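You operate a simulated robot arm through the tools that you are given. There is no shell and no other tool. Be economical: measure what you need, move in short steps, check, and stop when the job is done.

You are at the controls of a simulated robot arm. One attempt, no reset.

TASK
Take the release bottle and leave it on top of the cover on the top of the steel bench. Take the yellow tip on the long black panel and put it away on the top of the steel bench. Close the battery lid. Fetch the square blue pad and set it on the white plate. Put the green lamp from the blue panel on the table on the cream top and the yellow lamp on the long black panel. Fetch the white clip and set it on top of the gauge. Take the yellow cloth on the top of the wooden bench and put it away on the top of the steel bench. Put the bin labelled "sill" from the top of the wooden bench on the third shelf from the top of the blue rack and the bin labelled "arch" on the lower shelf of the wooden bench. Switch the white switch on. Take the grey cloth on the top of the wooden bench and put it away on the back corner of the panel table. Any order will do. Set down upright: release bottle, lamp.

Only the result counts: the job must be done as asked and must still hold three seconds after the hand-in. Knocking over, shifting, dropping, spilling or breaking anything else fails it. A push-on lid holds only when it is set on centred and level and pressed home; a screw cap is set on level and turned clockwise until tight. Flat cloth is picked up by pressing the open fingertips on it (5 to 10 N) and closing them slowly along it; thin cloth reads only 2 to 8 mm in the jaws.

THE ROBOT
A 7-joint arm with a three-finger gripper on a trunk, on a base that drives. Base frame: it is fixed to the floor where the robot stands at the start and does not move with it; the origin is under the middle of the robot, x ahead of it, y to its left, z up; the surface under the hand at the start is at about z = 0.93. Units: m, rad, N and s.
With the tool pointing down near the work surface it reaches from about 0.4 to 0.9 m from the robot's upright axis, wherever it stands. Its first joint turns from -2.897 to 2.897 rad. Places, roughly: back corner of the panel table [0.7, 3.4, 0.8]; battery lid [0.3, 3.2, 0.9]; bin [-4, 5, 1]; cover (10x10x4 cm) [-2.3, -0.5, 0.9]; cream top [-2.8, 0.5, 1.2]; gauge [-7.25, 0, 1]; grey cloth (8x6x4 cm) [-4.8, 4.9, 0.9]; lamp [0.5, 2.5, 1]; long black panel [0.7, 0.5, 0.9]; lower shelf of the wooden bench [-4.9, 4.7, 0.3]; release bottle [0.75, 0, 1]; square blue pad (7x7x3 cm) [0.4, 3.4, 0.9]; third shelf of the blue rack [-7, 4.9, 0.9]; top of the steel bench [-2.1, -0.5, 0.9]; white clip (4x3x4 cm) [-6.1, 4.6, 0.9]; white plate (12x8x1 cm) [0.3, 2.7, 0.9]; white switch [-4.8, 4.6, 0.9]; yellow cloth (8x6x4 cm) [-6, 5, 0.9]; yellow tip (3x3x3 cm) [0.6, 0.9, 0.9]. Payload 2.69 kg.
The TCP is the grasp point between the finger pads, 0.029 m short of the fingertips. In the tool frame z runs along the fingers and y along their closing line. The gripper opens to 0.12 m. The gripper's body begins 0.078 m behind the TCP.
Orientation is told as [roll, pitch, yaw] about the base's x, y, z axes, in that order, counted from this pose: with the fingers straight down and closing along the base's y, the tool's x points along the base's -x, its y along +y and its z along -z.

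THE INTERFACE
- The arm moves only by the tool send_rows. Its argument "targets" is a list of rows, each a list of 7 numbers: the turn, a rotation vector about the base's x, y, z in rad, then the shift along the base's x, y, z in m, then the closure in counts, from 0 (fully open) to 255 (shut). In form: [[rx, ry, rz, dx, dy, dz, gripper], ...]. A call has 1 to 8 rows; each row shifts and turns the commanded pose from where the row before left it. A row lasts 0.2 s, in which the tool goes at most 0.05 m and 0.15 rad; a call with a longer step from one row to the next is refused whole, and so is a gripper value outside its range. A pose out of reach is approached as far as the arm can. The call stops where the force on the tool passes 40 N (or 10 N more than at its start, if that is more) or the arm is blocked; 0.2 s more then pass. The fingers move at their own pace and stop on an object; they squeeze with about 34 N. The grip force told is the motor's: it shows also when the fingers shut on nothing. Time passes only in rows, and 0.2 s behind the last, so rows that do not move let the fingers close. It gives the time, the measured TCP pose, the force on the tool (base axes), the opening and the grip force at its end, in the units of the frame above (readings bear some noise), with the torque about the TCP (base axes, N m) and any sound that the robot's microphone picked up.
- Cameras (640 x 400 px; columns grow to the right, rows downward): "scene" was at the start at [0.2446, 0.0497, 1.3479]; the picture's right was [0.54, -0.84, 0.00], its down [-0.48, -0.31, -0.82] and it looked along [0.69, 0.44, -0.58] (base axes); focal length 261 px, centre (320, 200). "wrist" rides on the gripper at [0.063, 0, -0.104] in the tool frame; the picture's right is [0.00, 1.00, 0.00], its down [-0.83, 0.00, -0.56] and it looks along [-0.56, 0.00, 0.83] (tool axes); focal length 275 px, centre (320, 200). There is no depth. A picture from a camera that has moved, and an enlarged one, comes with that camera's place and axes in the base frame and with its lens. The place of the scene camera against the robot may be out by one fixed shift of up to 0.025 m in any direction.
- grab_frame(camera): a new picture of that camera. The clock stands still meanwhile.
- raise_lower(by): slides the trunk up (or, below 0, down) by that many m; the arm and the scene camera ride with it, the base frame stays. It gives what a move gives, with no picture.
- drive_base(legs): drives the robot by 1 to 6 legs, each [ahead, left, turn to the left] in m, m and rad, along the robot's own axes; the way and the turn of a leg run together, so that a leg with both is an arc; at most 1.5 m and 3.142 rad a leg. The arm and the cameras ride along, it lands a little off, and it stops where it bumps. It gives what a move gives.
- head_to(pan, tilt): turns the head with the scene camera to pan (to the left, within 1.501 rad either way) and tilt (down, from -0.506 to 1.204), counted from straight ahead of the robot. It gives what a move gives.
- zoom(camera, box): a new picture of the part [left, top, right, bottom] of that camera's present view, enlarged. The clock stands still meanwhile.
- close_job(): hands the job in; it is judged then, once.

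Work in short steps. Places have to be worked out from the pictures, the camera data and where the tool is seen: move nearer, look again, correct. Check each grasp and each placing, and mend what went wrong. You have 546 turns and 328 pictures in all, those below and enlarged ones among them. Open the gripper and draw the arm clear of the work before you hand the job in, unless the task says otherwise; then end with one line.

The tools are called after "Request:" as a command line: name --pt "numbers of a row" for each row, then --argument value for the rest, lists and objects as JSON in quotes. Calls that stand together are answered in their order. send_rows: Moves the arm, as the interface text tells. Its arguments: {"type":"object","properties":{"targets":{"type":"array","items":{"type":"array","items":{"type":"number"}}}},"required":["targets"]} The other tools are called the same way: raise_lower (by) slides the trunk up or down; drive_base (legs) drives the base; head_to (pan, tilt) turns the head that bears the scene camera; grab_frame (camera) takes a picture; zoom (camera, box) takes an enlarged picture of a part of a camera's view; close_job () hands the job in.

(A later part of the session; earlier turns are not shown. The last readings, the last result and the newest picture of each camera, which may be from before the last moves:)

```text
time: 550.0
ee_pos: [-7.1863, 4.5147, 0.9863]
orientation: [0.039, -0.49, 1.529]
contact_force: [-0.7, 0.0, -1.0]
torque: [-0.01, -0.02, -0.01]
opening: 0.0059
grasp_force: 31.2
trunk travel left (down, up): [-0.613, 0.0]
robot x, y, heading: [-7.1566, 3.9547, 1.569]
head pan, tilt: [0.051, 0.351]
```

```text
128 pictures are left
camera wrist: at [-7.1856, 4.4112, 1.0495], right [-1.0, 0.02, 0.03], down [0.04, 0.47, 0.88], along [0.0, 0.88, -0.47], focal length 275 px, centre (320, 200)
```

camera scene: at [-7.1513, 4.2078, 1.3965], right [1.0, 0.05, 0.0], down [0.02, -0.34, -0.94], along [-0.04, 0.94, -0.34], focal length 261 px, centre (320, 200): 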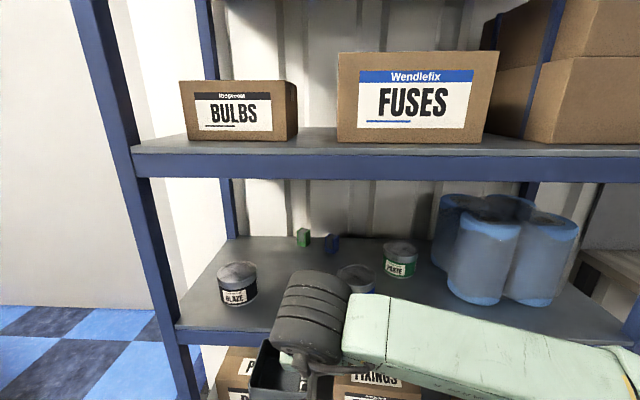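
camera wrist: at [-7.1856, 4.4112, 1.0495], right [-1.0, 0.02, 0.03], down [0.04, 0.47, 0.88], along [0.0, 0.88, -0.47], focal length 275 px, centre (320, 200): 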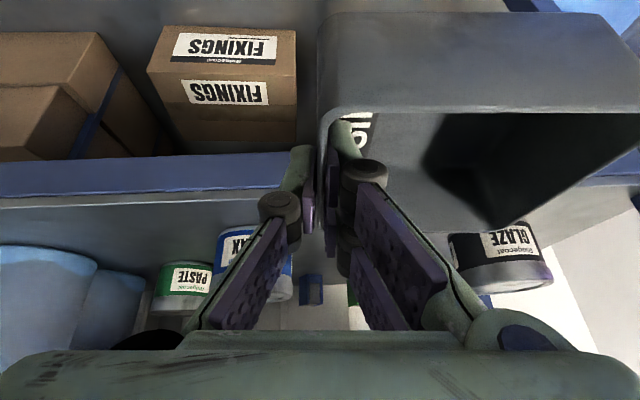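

Shelf edge confirmed (y≈4.625, z≈0.921); gap centre x≈-7.251. I insert the bin with the arm.

Request:
send_rows --pt "0 0 0 -0.007 0.035 0.003 255" --pt "0 0 0 -0.006 0.04 0 255" --pt "0 0 0 0 0.04 0 255" --pt "0 0 0 0 0.035 0 255" --pt "0 0 0 0 0.03 0 255" --pt "0 0 0 0 0 0 255"

Request:
grab_frame --camera "wrist"

Request:
grab_frame --camera "scene"

```text
time: 551.4
ee_pos: [-7.1999, 4.6969, 0.9894]
orientation: [0.037, -0.49, 1.531]
contact_force: [-0.5, 0.1, -0.8]
torque: [0.02, 0.0, 0.01]
opening: 0.0062
grasp_force: 31.5
trunk travel left (down, up): [-0.613, 0.0]
robot x, y, heading: [-7.1612, 3.9539, 1.567]
head pan, tilt: [0.051, 0.351]
```

```text
127 pictures are left
camera wrist: at [-7.198, 4.5916, 1.0524], right [-1.0, 0.02, 0.03], down [0.04, 0.47, 0.88], along [0.0, 0.88, -0.47], focal length 275 px, centre (320, 200)
```

wrist: 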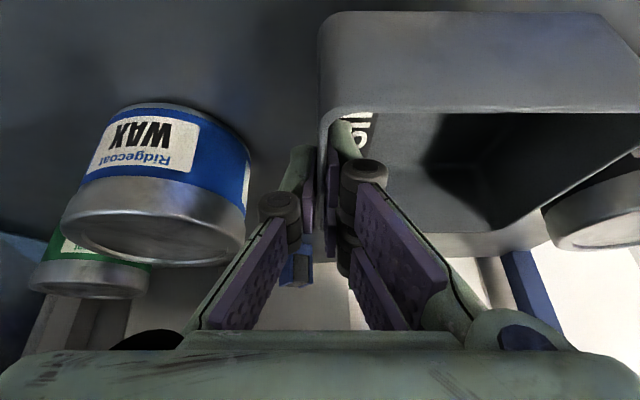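

```text
126 pictures are left
camera scene: at [-7.1513, 4.207, 1.3968], right [1.0, 0.05, 0.0], down [0.02, -0.34, -0.94], along [-0.04, 0.94, -0.34], focal length 261 px, centre (320, 200)
```

scene: 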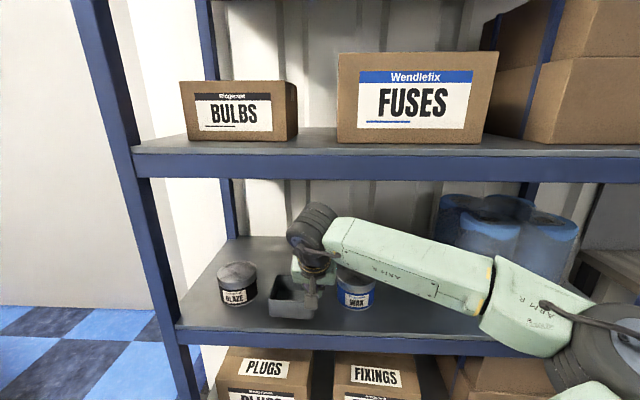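

Well placed between the tins. I lower to contact.

Request:
send_rows --pt "0 0 0 0 0 -0.008 255" --pt "0 0 0 0 0 -0.006 255" --pt "0 0 0 0 0 -0.005 255" --pt "0 0 0 0 0 -0.004 255" --pt "0 0 0 0 0 -0.004 255" --pt "0 0 0 0 0 -0.004 255"

```text
time: 552.8
ee_pos: [-7.1988, 4.6946, 0.96]
orientation: [0.039, -0.491, 1.531]
contact_force: [-0.3, 0.0, 0.1]
torque: [0.02, -0.02, -0.01]
opening: 0.0061
grasp_force: 31.8
trunk travel left (down, up): [-0.613, 0.0]
robot x, y, heading: [-7.1642, 3.9561, 1.565]
head pan, tilt: [0.051, 0.351]
```

Request:
send_rows --pt "0 0 0 0 0 -0.004 255" --pt "0 0 0 0 0 -0.004 255" --pt "0 0 0 0 0 -0.004 255" --pt "0 0 0 0 0 -0.003 255" --pt "0 0 0 0 0 -0.003 255"

```text
time: 553.5
ee_pos: [-7.199, 4.6987, 0.9562]
orientation: [0.043, -0.508, 1.529]
contact_force: [-0.3, -1.3, 19.8]
torque: [-0.69, -0.02, 0.0]
opening: 0.0059
grasp_force: 32.1
trunk travel left (down, up): [-0.613, 0.0]
robot x, y, heading: [-7.164, 3.957, 1.565]
head pan, tilt: [0.051, 0.351]
stopped in row 3: the force on the tool passed its limit at 43 N (the readings are from after the stop); the commanded pose is now the measured one
```

Contact with the shelf. I open a little, rise straight up and back out.

Request:
send_rows --pt "0 0 0 0 0 0.001 220" --pt "0 0 0 0 0 0 185" --pt "0 0 0 0 0 0 185" --pt "0 0 0 0 0 0 185" --pt "0 0 0 0 0 0.015 185" --pt "0 0 0 0 -0.005 0.015 185" --pt "0 0 0 0 -0.02 0.008 185" --pt "0 0 0 0 -0.03 0 185"

Request:
grab_frame --camera "wrist"

```text
time: 555.3
ee_pos: [-7.2003, 4.6416, 0.9924]
orientation: [0.04, -0.502, 1.53]
contact_force: [0.1, 1.1, 0.5]
torque: [0.01, 0.01, -0.06]
opening: 0.033
grasp_force: 0.1
trunk travel left (down, up): [-0.613, 0.0]
robot x, y, heading: [-7.1588, 3.9508, 1.568]
head pan, tilt: [0.051, 0.351]
```

```text
125 pictures are left
camera wrist: at [-7.2001, 4.5363, 1.0552], right [-1.0, 0.02, 0.03], down [0.04, 0.46, 0.89], along [0.0, 0.89, -0.46], focal length 275 px, centre (320, 200)
```

wrist: 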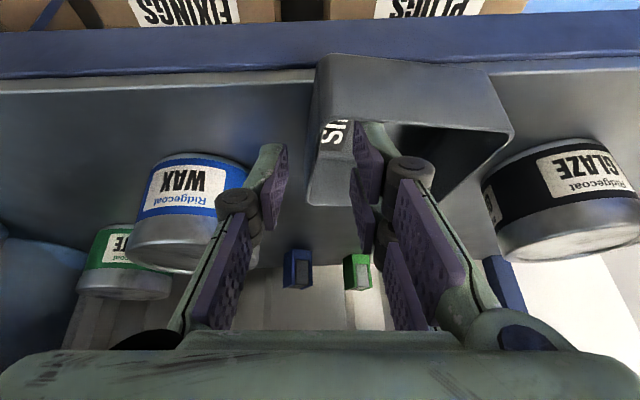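

The bin slightly overhangs the shelf's front edge; I will push it ~3.5 cm deeper with closed fingers.

Request:
send_rows --pt "0 0 0 0 -0.04 0.01 185" --pt "0 0 0 -0.02 -0.04 0 255" --pt "0 0 0 -0.03 0 0 255" --pt "0 0 0 0 0 -0.02 255" --pt "0 0 0 0 0 -0.018 255" --pt "0 0 0 0 0 0 255"

Request:
grab_frame --camera "wrist"

```text
time: 556.7
ee_pos: [-7.2514, 4.5599, 0.9651]
orientation: [0.039, -0.501, 1.533]
contact_force: [-0.2, 0.0, 0.5]
torque: [0.02, 0.03, -0.02]
opening: 0.0
grasp_force: 28.9
trunk travel left (down, up): [-0.613, 0.0]
robot x, y, heading: [-7.1609, 3.9552, 1.567]
head pan, tilt: [0.051, 0.351]
```

```text
124 pictures are left
camera wrist: at [-7.2506, 4.4563, 1.0275], right [-1.0, 0.02, 0.03], down [0.04, 0.46, 0.89], along [0.0, 0.89, -0.46], focal length 275 px, centre (320, 200)
```

wrist: 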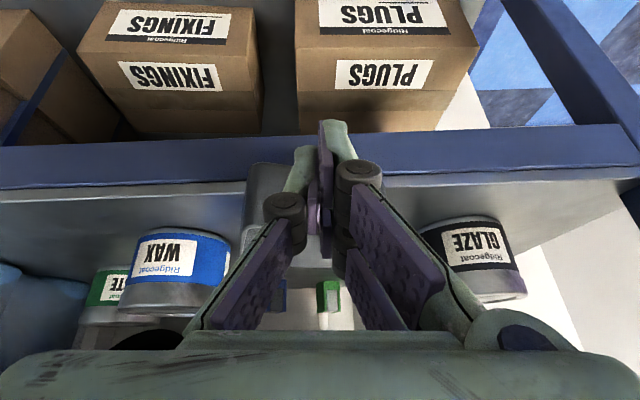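

Request:
send_rows --pt "0 0 0 0 0.02 0 255" --pt "0 0 0 0 0.02 0 255" --pt "0 0 0 0 0.015 0 255" --pt "0 0 0 0 0.012 0 255" --pt "0 0 0 0 0.012 0 255"

Request:
grab_frame --camera "wrist"

```text
time: 557.9
ee_pos: [-7.2516, 4.642, 0.9646]
orientation: [0.04, -0.499, 1.531]
contact_force: [0.1, 0.4, -0.5]
torque: [-0.01, 0.01, -0.01]
opening: 0.0
grasp_force: 28.7
trunk travel left (down, up): [-0.613, 0.0]
robot x, y, heading: [-7.1654, 3.9549, 1.568]
head pan, tilt: [0.051, 0.351]
```

```text
123 pictures are left
camera wrist: at [-7.249, 4.5369, 1.0262], right [-1.0, 0.02, 0.03], down [0.04, 0.46, 0.89], along [0.0, 0.89, -0.46], focal length 275 px, centre (320, 200)
```

wrist: 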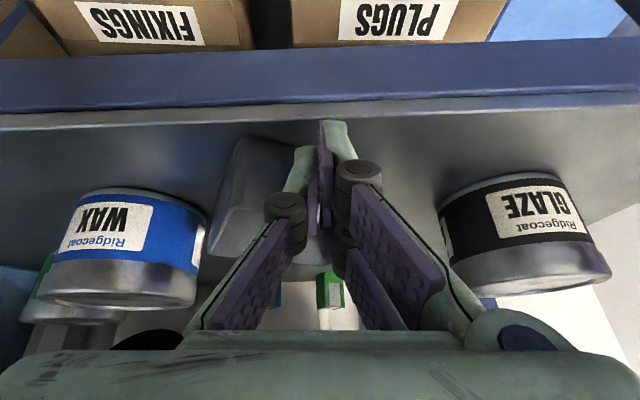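

Request:
send_rows --pt "0 0 0 0 -0.03 0 255" --pt "0 0 0 0 -0.04 0.01 255" --pt "0 0 0 0 -0.045 0.02 255" --pt "0 0 0 0 -0.045 0.02 0"

Request:
drive_base --legs '[[-0.25, 0, 0]]'

Request:
zoom --camera "scene" --box '[180, 180, 420, 300]'

Request:
grab_frame --camera "wrist"

```text
time: 558.9
ee_pos: [-7.2498, 4.4819, 1.0163]
orientation: [0.041, -0.501, 1.529]
contact_force: [-0.6, 0.1, -0.4]
torque: [0.01, -0.01, -0.04]
opening: 0.0264
grasp_force: 0.1
trunk travel left (down, up): [-0.613, 0.0]
robot x, y, heading: [-7.1659, 3.9609, 1.562]
head pan, tilt: [0.051, 0.351]
```

```text
time: 560.7
ee_pos: [-7.2527, 4.2389, 1.0157]
orientation: [0.04, -0.501, 1.534]
contact_force: [0.2, -0.7, 0.6]
torque: [0.06, 0.01, -0.01]
opening: 0.12
grasp_force: 0.1
trunk travel left (down, up): [-0.613, 0.0]
robot x, y, heading: [-7.1636, 3.7132, 1.565]
head pan, tilt: [0.051, 0.351]
```

```text
2.67 times, centred on (300, 240) of scene
camera zoom: at [-7.1529, 3.9643, 1.3969], right [1.0, 0.05, 0.0], down [0.02, -0.34, -0.94], along [-0.04, 0.94, -0.34], focal length 695 px, centre (373, 93)
```

zoom: 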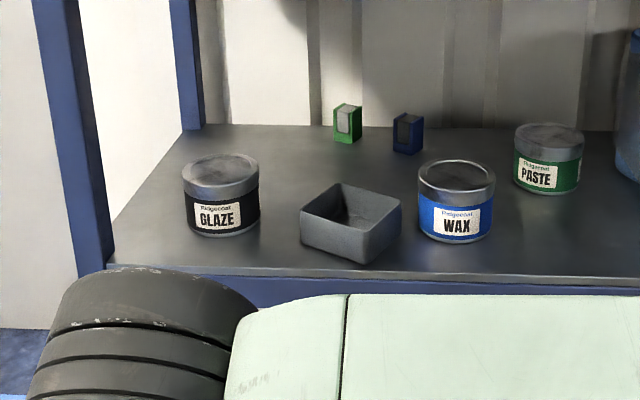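

```text
121 pictures are left
camera wrist: at [-7.2513, 4.1344, 1.0774], right [-1.0, 0.01, 0.03], down [0.04, 0.46, 0.89], along [0.0, 0.89, -0.46], focal length 275 px, centre (320, 200)
```

wrist: 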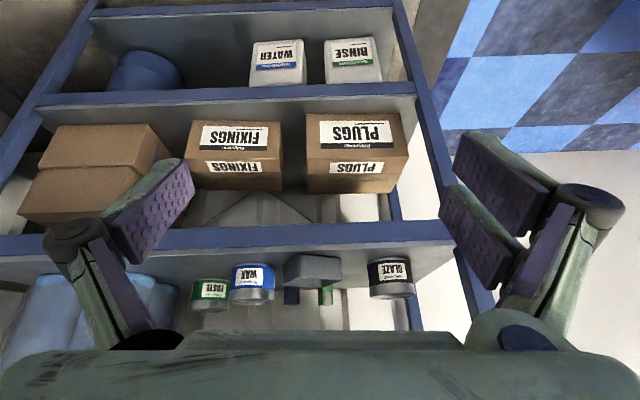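

SILL sits on the third shelf, clear of the tins. To read the other bins' rear-facing labels I turn the hand around (yaw π, untilted) so the wrist camera looks back from beyond them.

Request:
send_rows --pt "-0.125 0 0 0 0.02 0.02 0" --pt "-0.125 0 0 0 0.02 0.02 0" --pt "-0.125 0 0 0 0.02 0.01 0" --pt "-0.125 0 0 0 0.02 0 0" --pt "0 0 -0.15 0 0 0 0" --pt "0 0 -0.15 0 0 0 0" --pt "0 0 -0.15 0 0 0 0" --pt "0 0 -0.15 0 0 0 0"

Request:
send_rows --pt "0 0 -0.15 0 0 0 0" --pt "0 0 -0.15 0 0 0 0" --pt "0 0 -0.15 0 0 0 0" --pt "0 0 -0.15 0 0 0 0" --pt "0 0 -0.15 0 0 0 0" --pt "0 0 -0.15 0 0 0 0" --pt "0 0 -0.15 0 0 0 0" --pt "0 0 -0.15 0 0 0 0"

Request:
send_rows --pt "0 0 -0.15 0 0 0 0" --pt "0 0 -0.15 0 0 0 0" --pt "0 0 -0.15 0 0 0 0" --pt "0 0 -0.15 0 0 0 0" --pt "0 0 -0.15 0 0 0 0" --pt "0 0 -0.15 0 0 0 0" --pt "0 0 -0.15 0 0 0 0" --pt "0 0 -0.15 0 0 0 0"

Request:
drive_base --legs '[[-0.05, -1.4, 0], [0, -1.4, 0]]'

```text
time: 562.5
ee_pos: [-7.2528, 4.3201, 1.0654]
orientation: [0.021, -0.002, 0.934]
contact_force: [-0.1, 0.0, 0.0]
torque: [-0.03, 0.02, 0.02]
opening: 0.1199
grasp_force: 0.1
trunk travel left (down, up): [-0.613, 0.0]
robot x, y, heading: [-7.1663, 3.715, 1.571]
head pan, tilt: [0.051, 0.351]
```

```text
time: 564.3
ee_pos: [-7.2512, 4.3212, 1.0654]
orientation: [0.022, -0.001, -0.267]
contact_force: [0.5, -0.3, 0.5]
torque: [0.0, 0.04, 0.0]
opening: 0.1199
grasp_force: 0.2
trunk travel left (down, up): [-0.613, 0.0]
robot x, y, heading: [-7.1649, 3.712, 1.568]
head pan, tilt: [0.051, 0.351]
```

```text
time: 566.1
ee_pos: [-7.2522, 4.3201, 1.0644]
orientation: [0.023, -0.002, -1.464]
contact_force: [-0.3, 0.4, 0.3]
torque: [0.04, -0.03, -0.01]
opening: 0.1199
grasp_force: 0.0
trunk travel left (down, up): [-0.613, 0.0]
robot x, y, heading: [-7.162, 3.7124, 1.567]
head pan, tilt: [0.051, 0.351]
```

```text
time: 587.7
ee_pos: [-4.4422, 4.2279, 1.0648]
orientation: [0.022, -0.003, -1.498]
contact_force: [-0.2, -0.7, 0.8]
torque: [-0.02, 0.03, 0.02]
opening: 0.1199
grasp_force: 0.1
trunk travel left (down, up): [-0.613, 0.0]
robot x, y, heading: [-4.3752, 3.6164, 1.53]
head pan, tilt: [0.051, 0.351]
```

Request:
drive_base --legs '[[0.42, 0.0, 0.04]]'

Request:
send_rows --pt "0 0 -0.08 0.03 0.03 -0.02 0" --pt "0 0 0 0.03 0.03 -0.02 0" --pt "0 0 0 0.03 0.03 -0.015 0" --pt "0 0 0 0.03 0.02 0 0" --pt "0 0 0 0.02 0.01 0 0" --pt "0 0 0 0 0 0 0"

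Request:
grab_frame --camera "wrist"

Request:
grab_frame --camera "scene"

```text
time: 590.3
ee_pos: [-4.4524, 4.6403, 1.0647]
orientation: [0.024, -0.002, -1.467]
contact_force: [0.4, -0.6, 0.5]
torque: [-0.01, -0.03, -0.01]
opening: 0.1199
grasp_force: 0.0
trunk travel left (down, up): [-0.613, 0.0]
robot x, y, heading: [-4.3677, 4.0337, 1.564]
head pan, tilt: [0.051, 0.351]
```

```text
time: 591.7
ee_pos: [-4.3121, 4.7604, 1.0108]
orientation: [0.023, -0.002, -1.544]
contact_force: [0.1, 1.0, 0.3]
torque: [0.01, -0.02, -0.03]
opening: 0.12
grasp_force: 0.1
trunk travel left (down, up): [-0.613, 0.0]
robot x, y, heading: [-4.3675, 4.033, 1.563]
head pan, tilt: [0.051, 0.351]
```

```text
120 pictures are left
camera wrist: at [-4.3154, 4.8234, 1.1149], right [1.0, 0.03, 0.02], down [0.01, -0.83, 0.56], along [0.04, -0.56, -0.83], focal length 275 px, centre (320, 200)
```

wrist: 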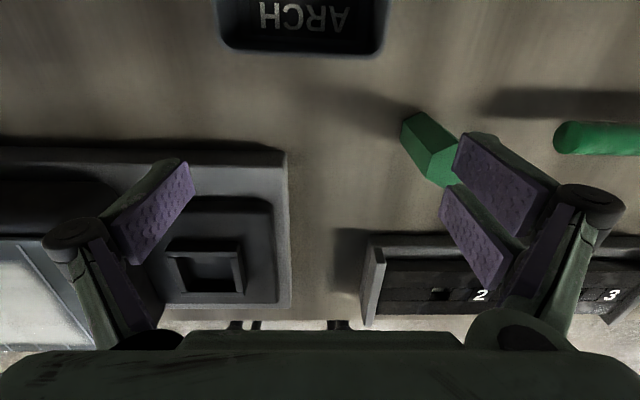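

```text
119 pictures are left
camera scene: at [-4.3545, 4.2843, 1.3968], right [1.0, 0.04, 0.0], down [0.01, -0.34, -0.94], along [-0.04, 0.94, -0.34], focal length 261 px, centre (320, 200)
```

scene: 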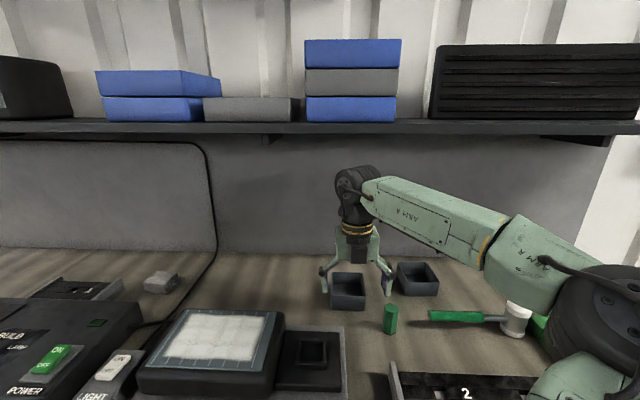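

Bin 1 (left) is ARCH. I will pinch its front wall with the hand turned 90° (closing along y), so I back off slightly and turn.

Request:
send_rows --pt "0 0 0.14 0 -0.03 0.02 0" --pt "0 0 0.14 0 -0.03 0.02 0" --pt "0 0 0.14 0 0 0 0" --pt "0 0 0.14 0 0 0 0" --pt "0 0 0.14 0 0 0 0" --pt "0 0 0.14 0 0 0 0" --pt "0 0 0.14 0 0 0 0" --pt "0 0 0.14 0 0 0 0"

Request:
send_rows --pt "0 0 0.14 0 0 0 60" --pt "0 0 0.14 0 0 0 60" --pt "0 0 0.14 0 0 0 60" --pt "0 0 0 0 0 0 60"

Request:
grab_frame --camera "wrist"

Request:
zoom --camera "scene" --box '[240, 200, 480, 350]'

```text
time: 593.5
ee_pos: [-4.3122, 4.7001, 1.0504]
orientation: [0.022, -0.001, -0.422]
contact_force: [0.2, 0.6, 0.5]
torque: [0.0, -0.02, 0.05]
opening: 0.12
grasp_force: 0.1
trunk travel left (down, up): [-0.613, 0.0]
robot x, y, heading: [-4.3645, 4.0317, 1.565]
head pan, tilt: [0.051, 0.351]
```

```text
time: 594.5
ee_pos: [-4.3126, 4.6993, 1.0514]
orientation: [0.023, -0.004, -0.004]
contact_force: [0.5, -0.3, -1.0]
torque: [-0.03, 0.0, 0.03]
opening: 0.0917
grasp_force: 0.2
trunk travel left (down, up): [-0.613, 0.0]
robot x, y, heading: [-4.3654, 4.0324, 1.566]
head pan, tilt: [0.051, 0.351]
```

```text
118 pictures are left
camera wrist: at [-4.3756, 4.6985, 1.1553], right [0.0, 1.0, 0.02], down [0.83, -0.01, 0.56], along [0.56, 0.02, -0.83], focal length 275 px, centre (320, 200)
```

wrist: 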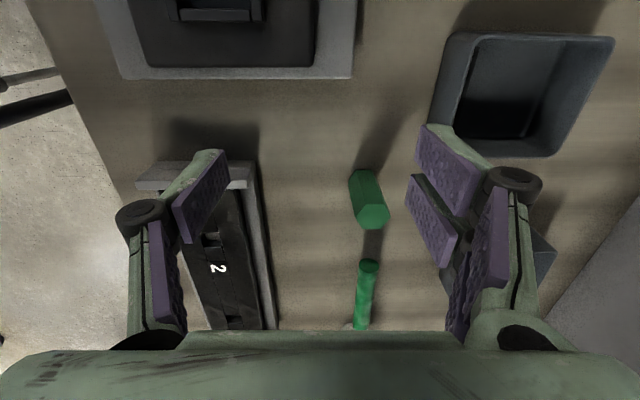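

```text
2.67 times, centred on (360, 275) of scene
camera zoom: at [-4.3545, 4.2843, 1.3968], right [1.0, 0.04, 0.0], down [0.01, -0.34, -0.94], along [-0.04, 0.94, -0.34], focal length 695 px, centre (213, 0)
```

zoom: 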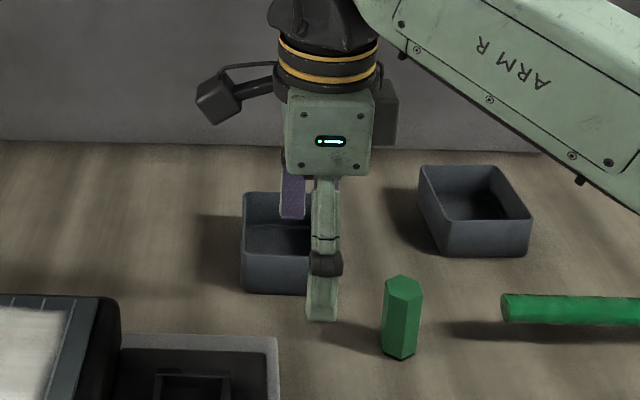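

ARCH's front wall is at y≈4.80, x≈-4.32. I lower to z≈0.995, move over the wall and descend.

Request:
send_rows --pt "0 0 0 -0.007 0 -0.03 60" --pt "0 0 0 0 0.01 -0.026 60" --pt "0 0 0 0 0.045 0 60" --pt "0 0 0 0 0.045 0 60" --pt "0 0 0 0 0 -0.02 60" --pt "0 0 0 0 0 -0.015 60" --pt "0 0 0 0 0 0 60"

Request:
grab_frame --camera "wrist"

```text
time: 596.1
ee_pos: [-4.3197, 4.8018, 0.9607]
orientation: [0.022, -0.002, -0.006]
contact_force: [-0.4, 0.0, -0.4]
torque: [0.0, 0.01, -0.01]
opening: 0.092
grasp_force: 0.1
trunk travel left (down, up): [-0.613, 0.0]
robot x, y, heading: [-4.3653, 4.0342, 1.564]
head pan, tilt: [0.051, 0.351]
```

```text
116 pictures are left
camera wrist: at [-4.3818, 4.7993, 1.0647], right [0.0, 1.0, 0.02], down [0.83, -0.01, 0.56], along [0.56, 0.02, -0.83], focal length 275 px, centre (320, 200)
```

wrist: 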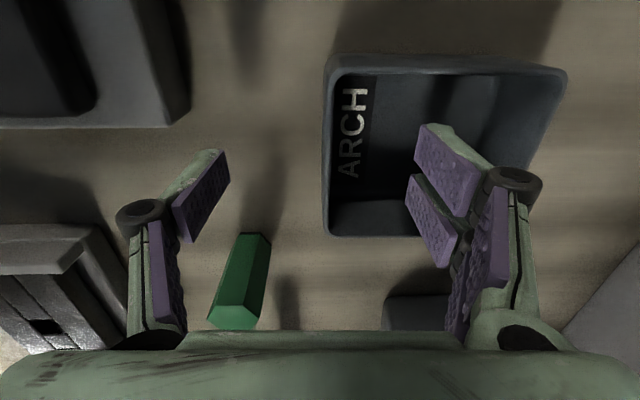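

Request:
send_rows --pt "0 0 0 0 0.004 -0.008 60" --pt "0 0 0 0 0 0 150" --pt "0 0 0 0 0 0 220" --pt "0 0 0 0 0 0 255" --pt "0 0 0 0 0 0 255" --pt "0 0 0 0 0 0 255" --pt "0 0 0 0 0 0 255"

Request:
send_rows --pt "0 0 0 0 0 0.015 255" --pt "0 0 0 0 -0.01 0.015 255" --pt "0 0 0 0 -0.03 0.01 255" --pt "0 0 0 0 -0.04 0.01 255" --pt "0 0 0 0 -0.04 0.02 255" --pt "0 0 0 0 -0.045 0.01 255"

Request:
grab_frame --camera "scene"

```text
time: 597.7
ee_pos: [-4.3195, 4.8042, 0.9525]
orientation: [0.021, -0.002, -0.006]
contact_force: [0.7, 0.4, -0.7]
torque: [-0.03, -0.04, -0.01]
opening: 0.006
grasp_force: 11.8
trunk travel left (down, up): [-0.613, 0.0]
robot x, y, heading: [-4.364, 4.0293, 1.561]
head pan, tilt: [0.051, 0.351]
```

```text
time: 599.1
ee_pos: [-4.32, 4.6373, 1.0319]
orientation: [0.024, -0.001, -0.005]
contact_force: [-0.2, -0.5, -0.5]
torque: [-0.04, 0.0, 0.01]
opening: 0.0059
grasp_force: 31.6
trunk travel left (down, up): [-0.613, 0.0]
robot x, y, heading: [-4.3711, 4.0323, 1.562]
head pan, tilt: [0.051, 0.351]
```

```text
115 pictures are left
camera scene: at [-4.3543, 4.2839, 1.3969], right [1.0, 0.04, 0.0], down [0.01, -0.34, -0.94], along [-0.04, 0.94, -0.34], focal length 261 px, centre (320, 200)
```

scene: 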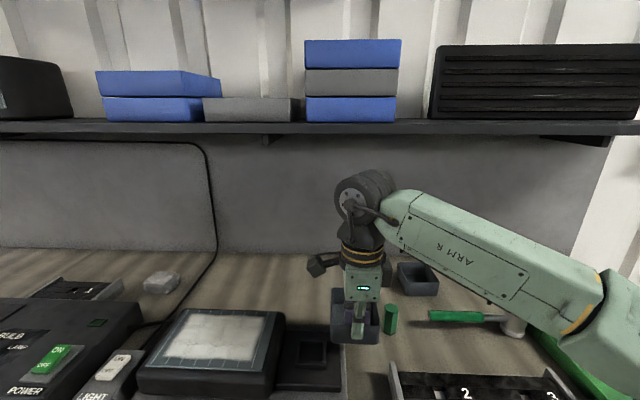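

ARCH held. I back away, lower the trunk, and look at the lower shelf around x≈-4.85.

Request:
drive_base --legs '[[-0.55, 0, 0], [0, 0.48, 0]]'

Request:
raise_lower --by -0.5

Request:
head_to --pan 0.0 --tilt 0.35

Request:
grab_frame --camera "scene"

Request:
grab_frame --camera "wrist"

```text
time: 606.1
ee_pos: [-4.8006, 4.0963, 1.032]
orientation: [0.022, -0.001, -0.01]
contact_force: [0.2, 0.0, -0.8]
torque: [-0.04, 0.01, -0.02]
opening: 0.0061
grasp_force: 32.0
trunk travel left (down, up): [-0.613, 0.0]
robot x, y, heading: [-4.8516, 3.493, 1.563]
head pan, tilt: [0.051, 0.351]
```

```text
refused: -0.5 is not a number from -0.4 to 0.4
```

```text
time: 606.7
ee_pos: [-4.8012, 4.0959, 1.0324]
orientation: [0.024, -0.002, -0.012]
contact_force: [-0.6, -0.1, -1.0]
torque: [0.01, -0.03, 0.0]
opening: 0.0059
grasp_force: 31.8
trunk travel left (down, up): [-0.613, 0.0]
robot x, y, heading: [-4.8492, 3.4923, 1.556]
head pan, tilt: [0.0, 0.351]
```

```text
114 pictures are left
camera scene: at [-4.8333, 3.7432, 1.3967], right [1.0, -0.01, 0.0], down [0.0, -0.34, -0.94], along [0.01, 0.94, -0.34], focal length 261 px, centre (320, 200)
```

scene: 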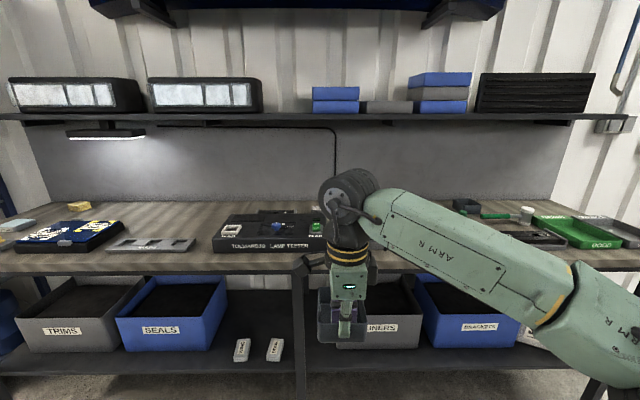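

```text
113 pictures are left
camera wrist: at [-4.8639, 4.0945, 1.1362], right [0.01, 1.0, 0.02], down [0.83, -0.02, 0.56], along [0.56, 0.02, -0.83], focal length 275 px, centre (320, 200)
```

wrist: 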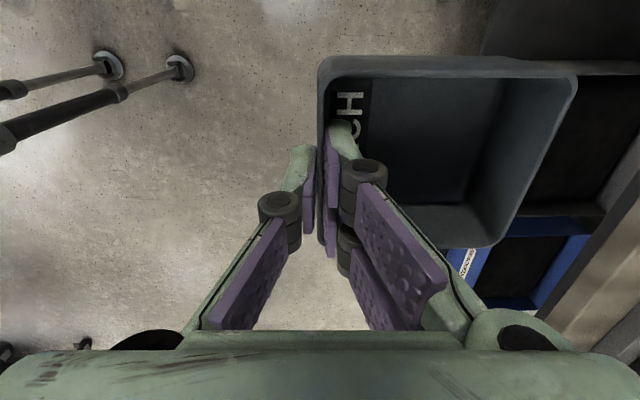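

The light is on. The gap between the middle leg and the LINERS bin looks ≈13 cm; I lower the trunk and look closer.

Request:
raise_lower --by -0.4

Request:
raise_lower --by -0.12

Request:
grab_frame --camera "scene"

Request:
grab_frame --camera "wrist"

```text
time: 610.5
ee_pos: [-4.8022, 4.0972, 0.6322]
orientation: [0.022, -0.002, -0.01]
contact_force: [1.0, -0.4, -1.1]
torque: [0.0, -0.01, 0.0]
opening: 0.0059
grasp_force: 31.7
trunk travel left (down, up): [-0.213, 0.4]
robot x, y, heading: [-4.8504, 3.4932, 1.562]
head pan, tilt: [0.0, 0.351]
```

```text
time: 612.0
ee_pos: [-4.8014, 4.0962, 0.5112]
orientation: [0.022, 0.0, -0.011]
contact_force: [0.4, -0.2, -1.3]
torque: [-0.08, -0.02, 0.01]
opening: 0.0059
grasp_force: 31.0
trunk travel left (down, up): [-0.093, 0.52]
robot x, y, heading: [-4.8511, 3.4935, 1.558]
head pan, tilt: [0.0, 0.351]
```

```text
112 pictures are left
camera scene: at [-4.8333, 3.7432, 0.8768], right [1.0, -0.01, 0.0], down [0.0, -0.34, -0.94], along [0.01, 0.94, -0.34], focal length 261 px, centre (320, 200)
```

scene: 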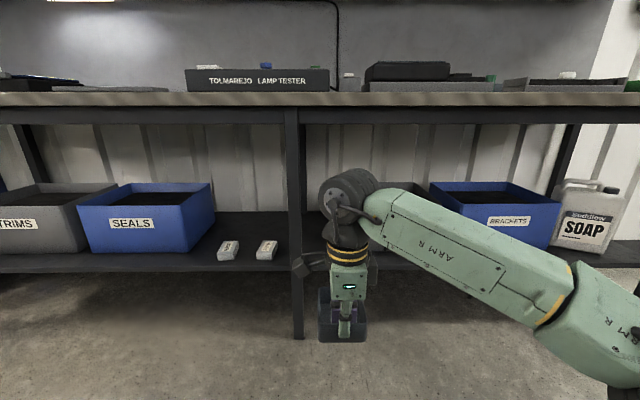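

```text
111 pictures are left
camera wrist: at [-4.8639, 4.0945, 0.6163], right [0.01, 1.0, 0.02], down [0.83, -0.02, 0.56], along [0.56, 0.02, -0.83], focal length 275 px, centre (320, 200)
```

wrist: 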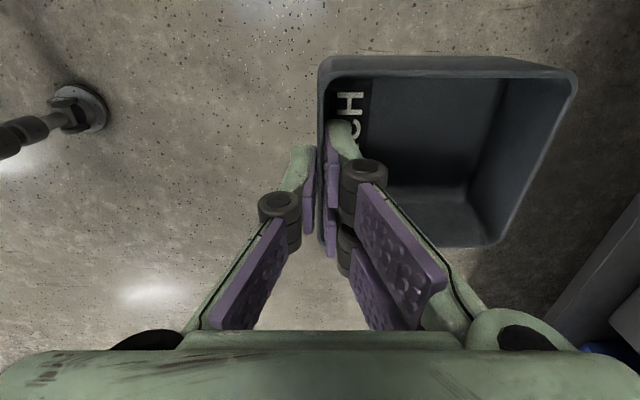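

The gap by the leg is too tight for the wrist camera. Behind the two small white items there is ample room; I approach with the base turned right so the forearm enters straight between SEALS and the leg.

Request:
drive_base --legs '[[0.0, 0.6, -0.59], [0.0, 0.0, 0]]'

Request:
send_rows --pt "0 0 0.15 0 0 0 255" --pt "0 0 0.15 0 0 0 255" --pt "0 0 0.15 0 0 0 255" --pt "0 0 0.14 0 0 0 255" --pt "0 0 0 0 0 0 255"

Request:
head_to --pan 0.3 --tilt 0.35

Request:
grab_frame --camera "scene"

```text
time: 617.5
ee_pos: [-5.0467, 4.1471, 0.5108]
orientation: [0.023, -0.001, -0.589]
contact_force: [-0.7, -0.8, -1.2]
torque: [-0.05, 0.02, -0.01]
opening: 0.006
grasp_force: 31.7
trunk travel left (down, up): [-0.093, 0.52]
robot x, y, heading: [-5.4211, 3.6707, 0.982]
head pan, tilt: [0.0, 0.351]
```

```text
time: 618.7
ee_pos: [-5.047, 4.1477, 0.5118]
orientation: [0.023, -0.003, 0.001]
contact_force: [-0.2, -0.8, -0.7]
torque: [-0.05, 0.02, 0.03]
opening: 0.0059
grasp_force: 32.1
trunk travel left (down, up): [-0.093, 0.52]
robot x, y, heading: [-5.4213, 3.671, 0.977]
head pan, tilt: [0.0, 0.351]
```

```text
time: 619.5
ee_pos: [-5.0474, 4.1486, 0.5126]
orientation: [0.022, -0.003, -0.001]
contact_force: [-0.6, 0.2, -0.6]
torque: [-0.03, 0.0, 0.04]
opening: 0.006
grasp_force: 31.8
trunk travel left (down, up): [-0.093, 0.52]
robot x, y, heading: [-5.4196, 3.6724, 0.977]
head pan, tilt: [0.3, 0.351]
```

```text
110 pictures are left
camera scene: at [-5.2922, 3.8904, 0.8767], right [0.96, -0.29, 0.0], down [-0.1, -0.33, -0.94], along [0.27, 0.9, -0.34], focal length 261 px, centre (320, 200)
```

scene: 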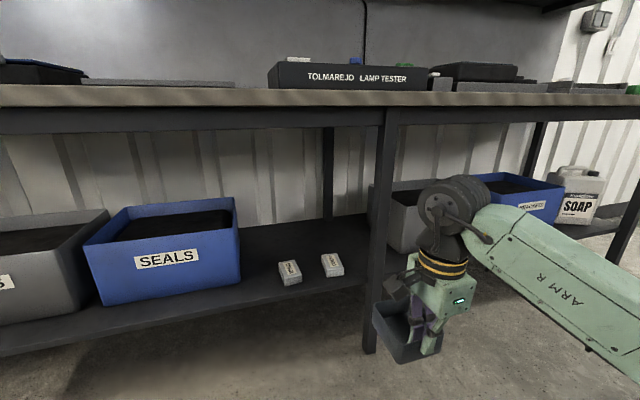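

I lower slightly and translate straight in (+y), bin passing above the small items.

Request:
send_rows --pt "0 0 0 0 0 -0.03 255" --pt "0 0 0 0 0 -0.025 255" --pt "0 0 0 0 0 0 255"

Request:
drive_base --legs '[[0.296, 0.276, 0]]'

Request:
grab_frame --camera "scene"

Request:
grab_frame --camera "wrist"

```text
time: 620.3
ee_pos: [-5.0494, 4.1475, 0.4562]
orientation: [0.023, -0.002, -0.002]
contact_force: [0.3, -0.1, -0.6]
torque: [-0.02, -0.04, 0.03]
opening: 0.0058
grasp_force: 31.2
trunk travel left (down, up): [-0.093, 0.52]
robot x, y, heading: [-5.4209, 3.669, 0.979]
head pan, tilt: [0.3, 0.351]
```

```text
time: 623.0
ee_pos: [-5.1123, 4.5476, 0.4568]
orientation: [0.022, -0.001, 0.001]
contact_force: [0.2, 0.0, -1.2]
torque: [-0.02, -0.01, -0.01]
opening: 0.006
grasp_force: 32.0
trunk travel left (down, up): [-0.093, 0.52]
robot x, y, heading: [-5.4818, 4.0679, 0.983]
head pan, tilt: [0.3, 0.351]
```

```text
109 pictures are left
camera scene: at [-5.3552, 4.29, 0.8767], right [0.96, -0.29, 0.0], down [-0.1, -0.33, -0.94], along [0.27, 0.9, -0.34], focal length 261 px, centre (320, 200)
```

scene: 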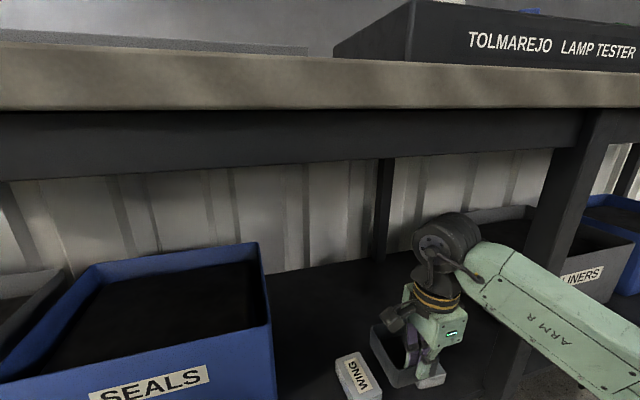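

```text
108 pictures are left
camera wrist: at [-5.1753, 4.5456, 0.5607], right [-0.01, 1.0, 0.02], down [0.83, -0.01, 0.56], along [0.56, 0.02, -0.83], focal length 275 px, centre (320, 200)
```

wrist: 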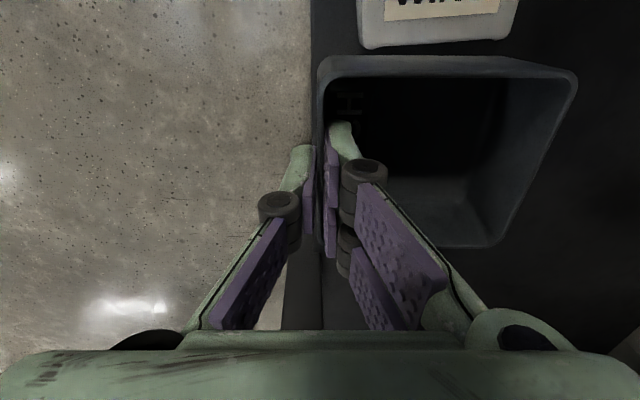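

Request:
send_rows --pt "0 0 0 0 0.03 -0.01 255" --pt "0 0 0 0 0.04 0 255" --pt "0 0 0 0 0.04 0 255" --pt "0 0 0 0 0.045 0 255" --pt "0 0 0 0 0.04 0 255" --pt "0 0 0 0 0 0 255"

Request:
grab_frame --camera "wrist"

Request:
grab_frame --camera "scene"

```text
time: 624.5
ee_pos: [-5.112, 4.7438, 0.447]
orientation: [0.023, -0.001, 0.003]
contact_force: [0.6, 0.2, -0.4]
torque: [-0.02, -0.03, -0.03]
opening: 0.006
grasp_force: 31.2
trunk travel left (down, up): [-0.093, 0.52]
robot x, y, heading: [-5.4854, 4.0663, 0.98]
head pan, tilt: [0.3, 0.351]
```

```text
107 pictures are left
camera wrist: at [-5.1745, 4.7418, 0.5513], right [-0.01, 1.0, 0.02], down [0.83, -0.01, 0.56], along [0.56, 0.02, -0.83], focal length 275 px, centre (320, 200)
```

wrist: 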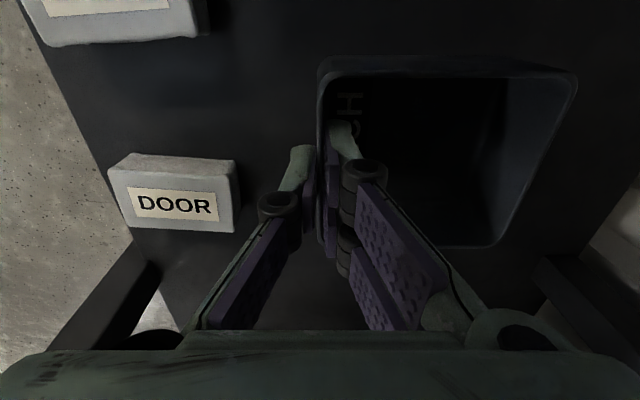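

```text
106 pictures are left
camera scene: at [-5.3552, 4.29, 0.8767], right [0.96, -0.29, 0.0], down [-0.1, -0.33, -0.94], along [0.27, 0.9, -0.34], focal length 261 px, centre (320, 200)
```

scene: 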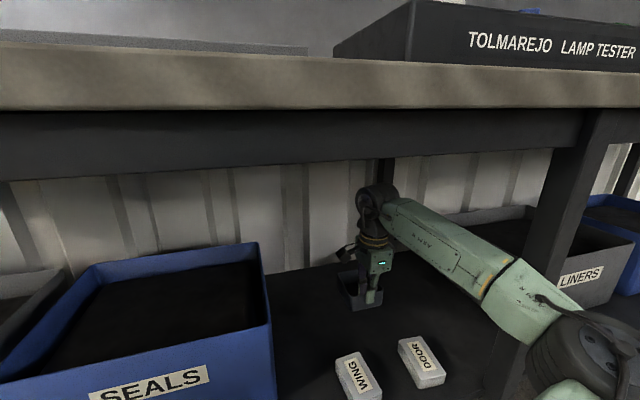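

Clear behind the small items. I lower to the shelf.

Request:
send_rows --pt "0 0 0 0 0 -0.025 255" --pt "0 0 0 0 0 -0.015 255" --pt "0 0 0 0 0 -0.006 255" --pt "0 0 0 0 0 -0.005 255" --pt "0 0 0 0 0 -0.005 255" --pt "0 0 0 0 0 -0.005 255" --pt "0 0 0 0 0 -0.004 255"

```text
time: 626.0
ee_pos: [-5.1133, 4.7432, 0.3817]
orientation: [0.022, -0.004, 0.001]
contact_force: [-0.6, -0.2, -0.8]
torque: [0.0, -0.01, 0.01]
opening: 0.0059
grasp_force: 31.8
trunk travel left (down, up): [-0.093, 0.52]
robot x, y, heading: [-5.4817, 4.0683, 0.983]
head pan, tilt: [0.3, 0.351]
```

Request:
send_rows --pt "0 0 0 0 0 -0.005 255" --pt "0 0 0 0 0 -0.005 255" --pt "0 0 0 0 0 -0.005 255" --pt "0 0 0 0 0 -0.005 255" --pt "0 0 0 0 0 -0.005 255" --pt "0 0 0 0 0 -0.005 255"

```text
time: 627.5
ee_pos: [-5.1132, 4.7445, 0.3528]
orientation: [0.029, -0.003, 0.002]
contact_force: [-0.7, 3.2, 31.3]
torque: [0.04, 0.02, 0.0]
opening: 0.0061
grasp_force: 32.0
trunk travel left (down, up): [-0.093, 0.52]
robot x, y, heading: [-5.481, 4.0677, 0.981]
head pan, tilt: [0.3, 0.351]
```

Contact (31 N). I open a little, rise and retreat.

Request:
send_rows --pt "0 0 0 0 0 0.002 225" --pt "0 0 0 0 0 0 200" --pt "0 0 0 0 0 0 200" --pt "0 0 0 0 0 0.03 200" --pt "0 0 0 0 0 0.04 200" --pt "0 0 0 0 -0.02 0.02 200" --pt "0 0 0 0 -0.045 0 200" --pt "0 0 0 0 -0.045 0 200"

Request:
send_rows --pt "0 0 0 0 -0.045 0 200" --pt "0 0 0 0 -0.045 0 200" --pt "0 0 0 0 0 0 200"

Request:
grab_frame --camera "scene"

```text
time: 629.2
ee_pos: [-5.1134, 4.6329, 0.4442]
orientation: [0.023, -0.001, 0.003]
contact_force: [0.0, 0.5, -0.2]
torque: [-0.01, -0.03, -0.02]
opening: 0.0259
grasp_force: 0.1
trunk travel left (down, up): [-0.093, 0.52]
robot x, y, heading: [-5.4808, 4.0674, 0.984]
head pan, tilt: [0.3, 0.351]
```

```text
time: 630.0
ee_pos: [-5.1122, 4.5421, 0.4473]
orientation: [0.022, -0.002, 0.002]
contact_force: [0.9, 0.3, -0.6]
torque: [0.0, 0.01, -0.02]
opening: 0.0259
grasp_force: 0.0
trunk travel left (down, up): [-0.093, 0.52]
robot x, y, heading: [-5.4828, 4.0671, 0.981]
head pan, tilt: [0.3, 0.351]
```

```text
105 pictures are left
camera scene: at [-5.3553, 4.29, 0.8767], right [0.96, -0.29, 0.0], down [-0.1, -0.33, -0.94], along [0.27, 0.9, -0.34], focal length 261 px, centre (320, 200)
```

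scene: 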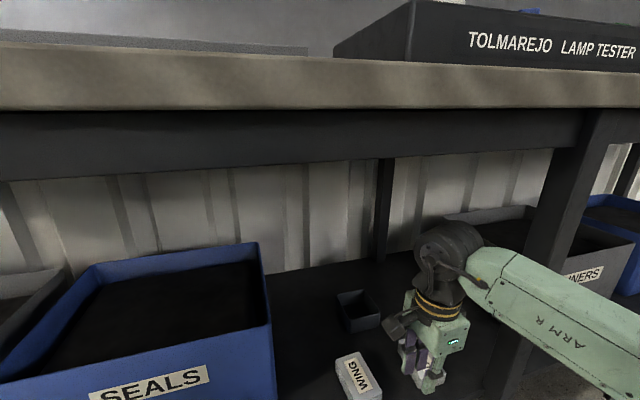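

ARCH is on the lower shelf. I back out, raise the trunk and go to the bench's left end for the white clip.

Request:
drive_base --legs '[[-0.4, -0.27, 0], [0, 0.0, 0.59], [0, 0.85, 0]]'

Request:
raise_lower --by 0.4

Request:
raise_lower --by 0.12

Request:
head_to --pan 0.1 --tilt 0.5

Request:
grab_frame --camera "scene"

```text
time: 641.1
ee_pos: [-6.2804, 4.1909, 0.4475]
orientation: [0.021, -0.002, 0.584]
contact_force: [-0.3, -0.4, -0.6]
torque: [0.01, 0.01, 0.03]
opening: 0.026
grasp_force: 0.0
trunk travel left (down, up): [-0.093, 0.52]
robot x, y, heading: [-6.3343, 3.5901, 1.562]
head pan, tilt: [0.3, 0.351]
```

```text
time: 645.0
ee_pos: [-6.2818, 4.1905, 0.8452]
orientation: [0.021, -0.001, 0.584]
contact_force: [0.8, 0.0, 0.4]
torque: [-0.01, 0.01, -0.02]
opening: 0.0257
grasp_force: 0.0
trunk travel left (down, up): [-0.493, 0.12]
robot x, y, heading: [-6.3321, 3.5939, 1.565]
head pan, tilt: [0.3, 0.351]
```

```text
time: 646.5
ee_pos: [-6.2812, 4.19, 0.9665]
orientation: [0.022, -0.003, 0.585]
contact_force: [0.5, -0.5, -1.1]
torque: [-0.05, -0.01, 0.0]
opening: 0.0259
grasp_force: 0.0
trunk travel left (down, up): [-0.613, 0.0]
robot x, y, heading: [-6.3325, 3.5869, 1.57]
head pan, tilt: [0.3, 0.351]
```

```text
time: 647.2
ee_pos: [-6.2816, 4.1907, 0.9671]
orientation: [0.023, -0.002, 0.585]
contact_force: [0.1, 0.0, -0.1]
torque: [-0.02, 0.01, 0.01]
opening: 0.0259
grasp_force: 0.0
trunk travel left (down, up): [-0.613, 0.0]
robot x, y, heading: [-6.33, 3.5867, 1.562]
head pan, tilt: [0.099, 0.499]
```

```text
104 pictures are left
camera scene: at [-6.3236, 3.839, 1.3831], right [1.0, 0.09, 0.0], down [0.04, -0.48, -0.88], along [-0.08, 0.87, -0.48], focal length 261 px, centre (320, 200)
```

scene: 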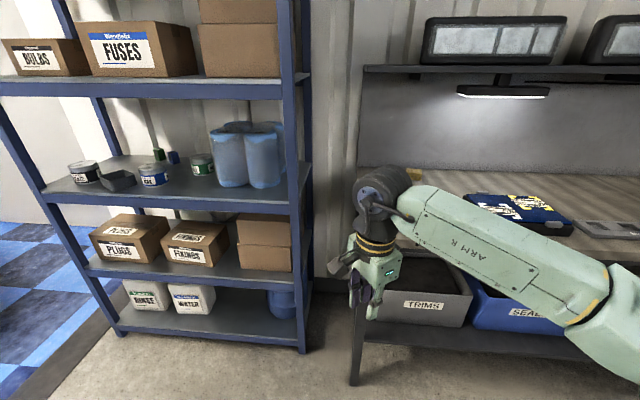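

Request:
send_rows --pt "0 0 -0.15 0 0 0.03 0" --pt "0 0 -0.15 0 0 0.04 0" --pt "0 0 -0.15 0 0 0.03 0" --pt "0 0 -0.135 0 0 0.01 0"

Request:
drive_base --legs '[[0.3, -0.1, 0]]'

Request:
grab_frame --camera "wrist"

Request:
grab_frame --camera "scene"

```text
time: 648.2
ee_pos: [-6.2821, 4.1904, 1.0785]
orientation: [0.024, -0.001, -0.004]
contact_force: [0.3, -0.1, 0.2]
torque: [0.0, -0.01, 0.04]
opening: 0.1019
grasp_force: 0.1
trunk travel left (down, up): [-0.613, 0.0]
robot x, y, heading: [-6.3257, 3.5897, 1.563]
head pan, tilt: [0.099, 0.499]
```

```text
time: 650.3
ee_pos: [-6.1774, 4.4875, 1.0766]
orientation: [0.022, -0.002, -0.005]
contact_force: [-0.4, 0.0, 0.1]
torque: [-0.04, 0.03, 0.01]
opening: 0.1198
grasp_force: 0.2
trunk travel left (down, up): [-0.613, 0.0]
robot x, y, heading: [-6.2294, 3.8881, 1.562]
head pan, tilt: [0.099, 0.499]
```

```text
103 pictures are left
camera wrist: at [-6.2396, 4.4851, 1.1818], right [0.0, 1.0, 0.02], down [0.83, -0.01, 0.56], along [0.56, 0.02, -0.83], focal length 275 px, centre (320, 200)
```

wrist: 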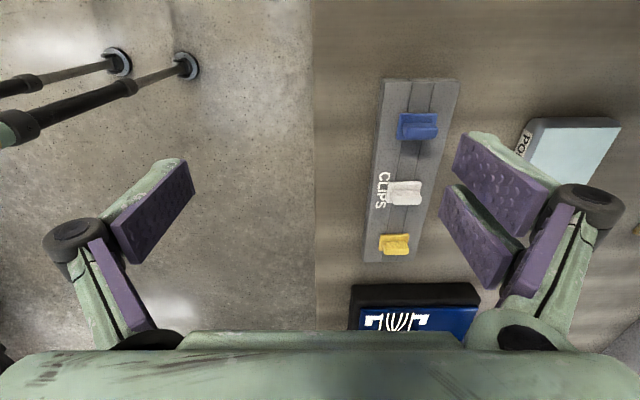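

```text
102 pictures are left
camera scene: at [-6.2199, 4.1355, 1.3829], right [1.0, 0.09, 0.0], down [0.04, -0.48, -0.88], along [-0.08, 0.87, -0.48], focal length 261 px, centre (320, 200)
```

scene: 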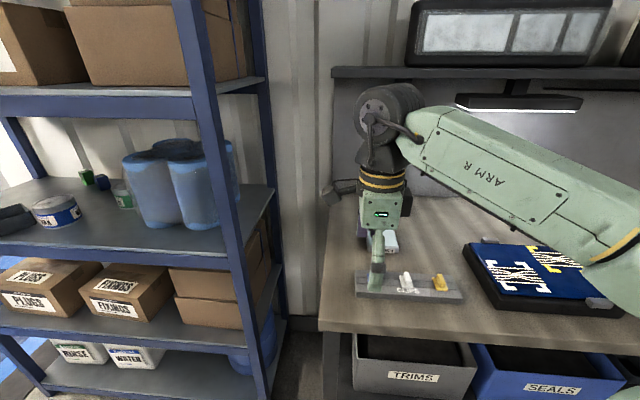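

Request:
zoom --camera "wrist" --box '[340, 70, 500, 270]'

Request:
zoom --camera "scene" --box '[340, 250, 480, 310]'

```text
2.00 times, centred on (420, 170) of wrist
camera zoom: at [-6.2396, 4.4851, 1.1818], right [0.0, 1.0, 0.02], down [0.83, -0.01, 0.56], along [0.56, 0.02, -0.83], focal length 551 px, centre (120, 260)
```

zoom: 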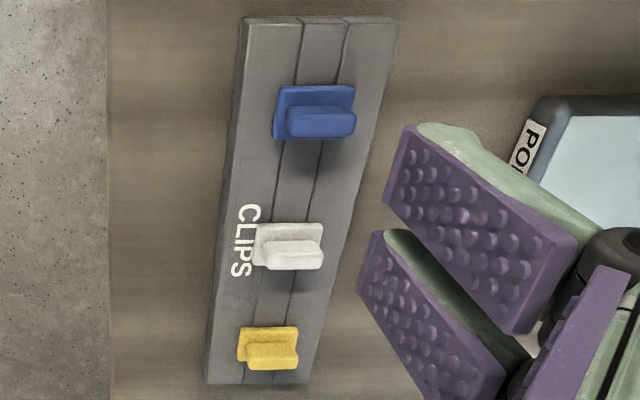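

```text
4.57 times, centred on (410, 280) of scene
camera zoom: at [-6.2199, 4.1355, 1.3829], right [1.0, 0.09, 0.0], down [0.04, -0.48, -0.88], along [-0.08, 0.87, -0.48], focal length 1192 px, centre (-91, -166)
```

zoom: 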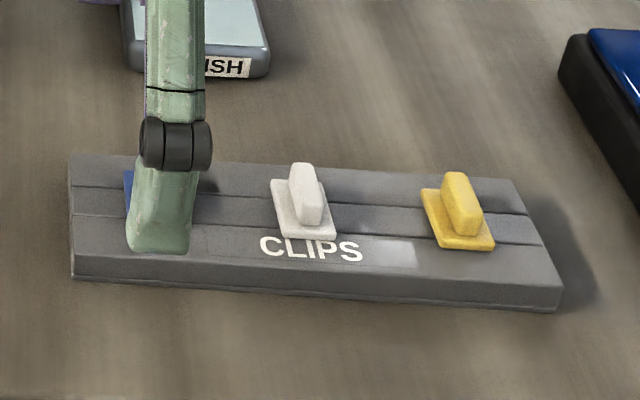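

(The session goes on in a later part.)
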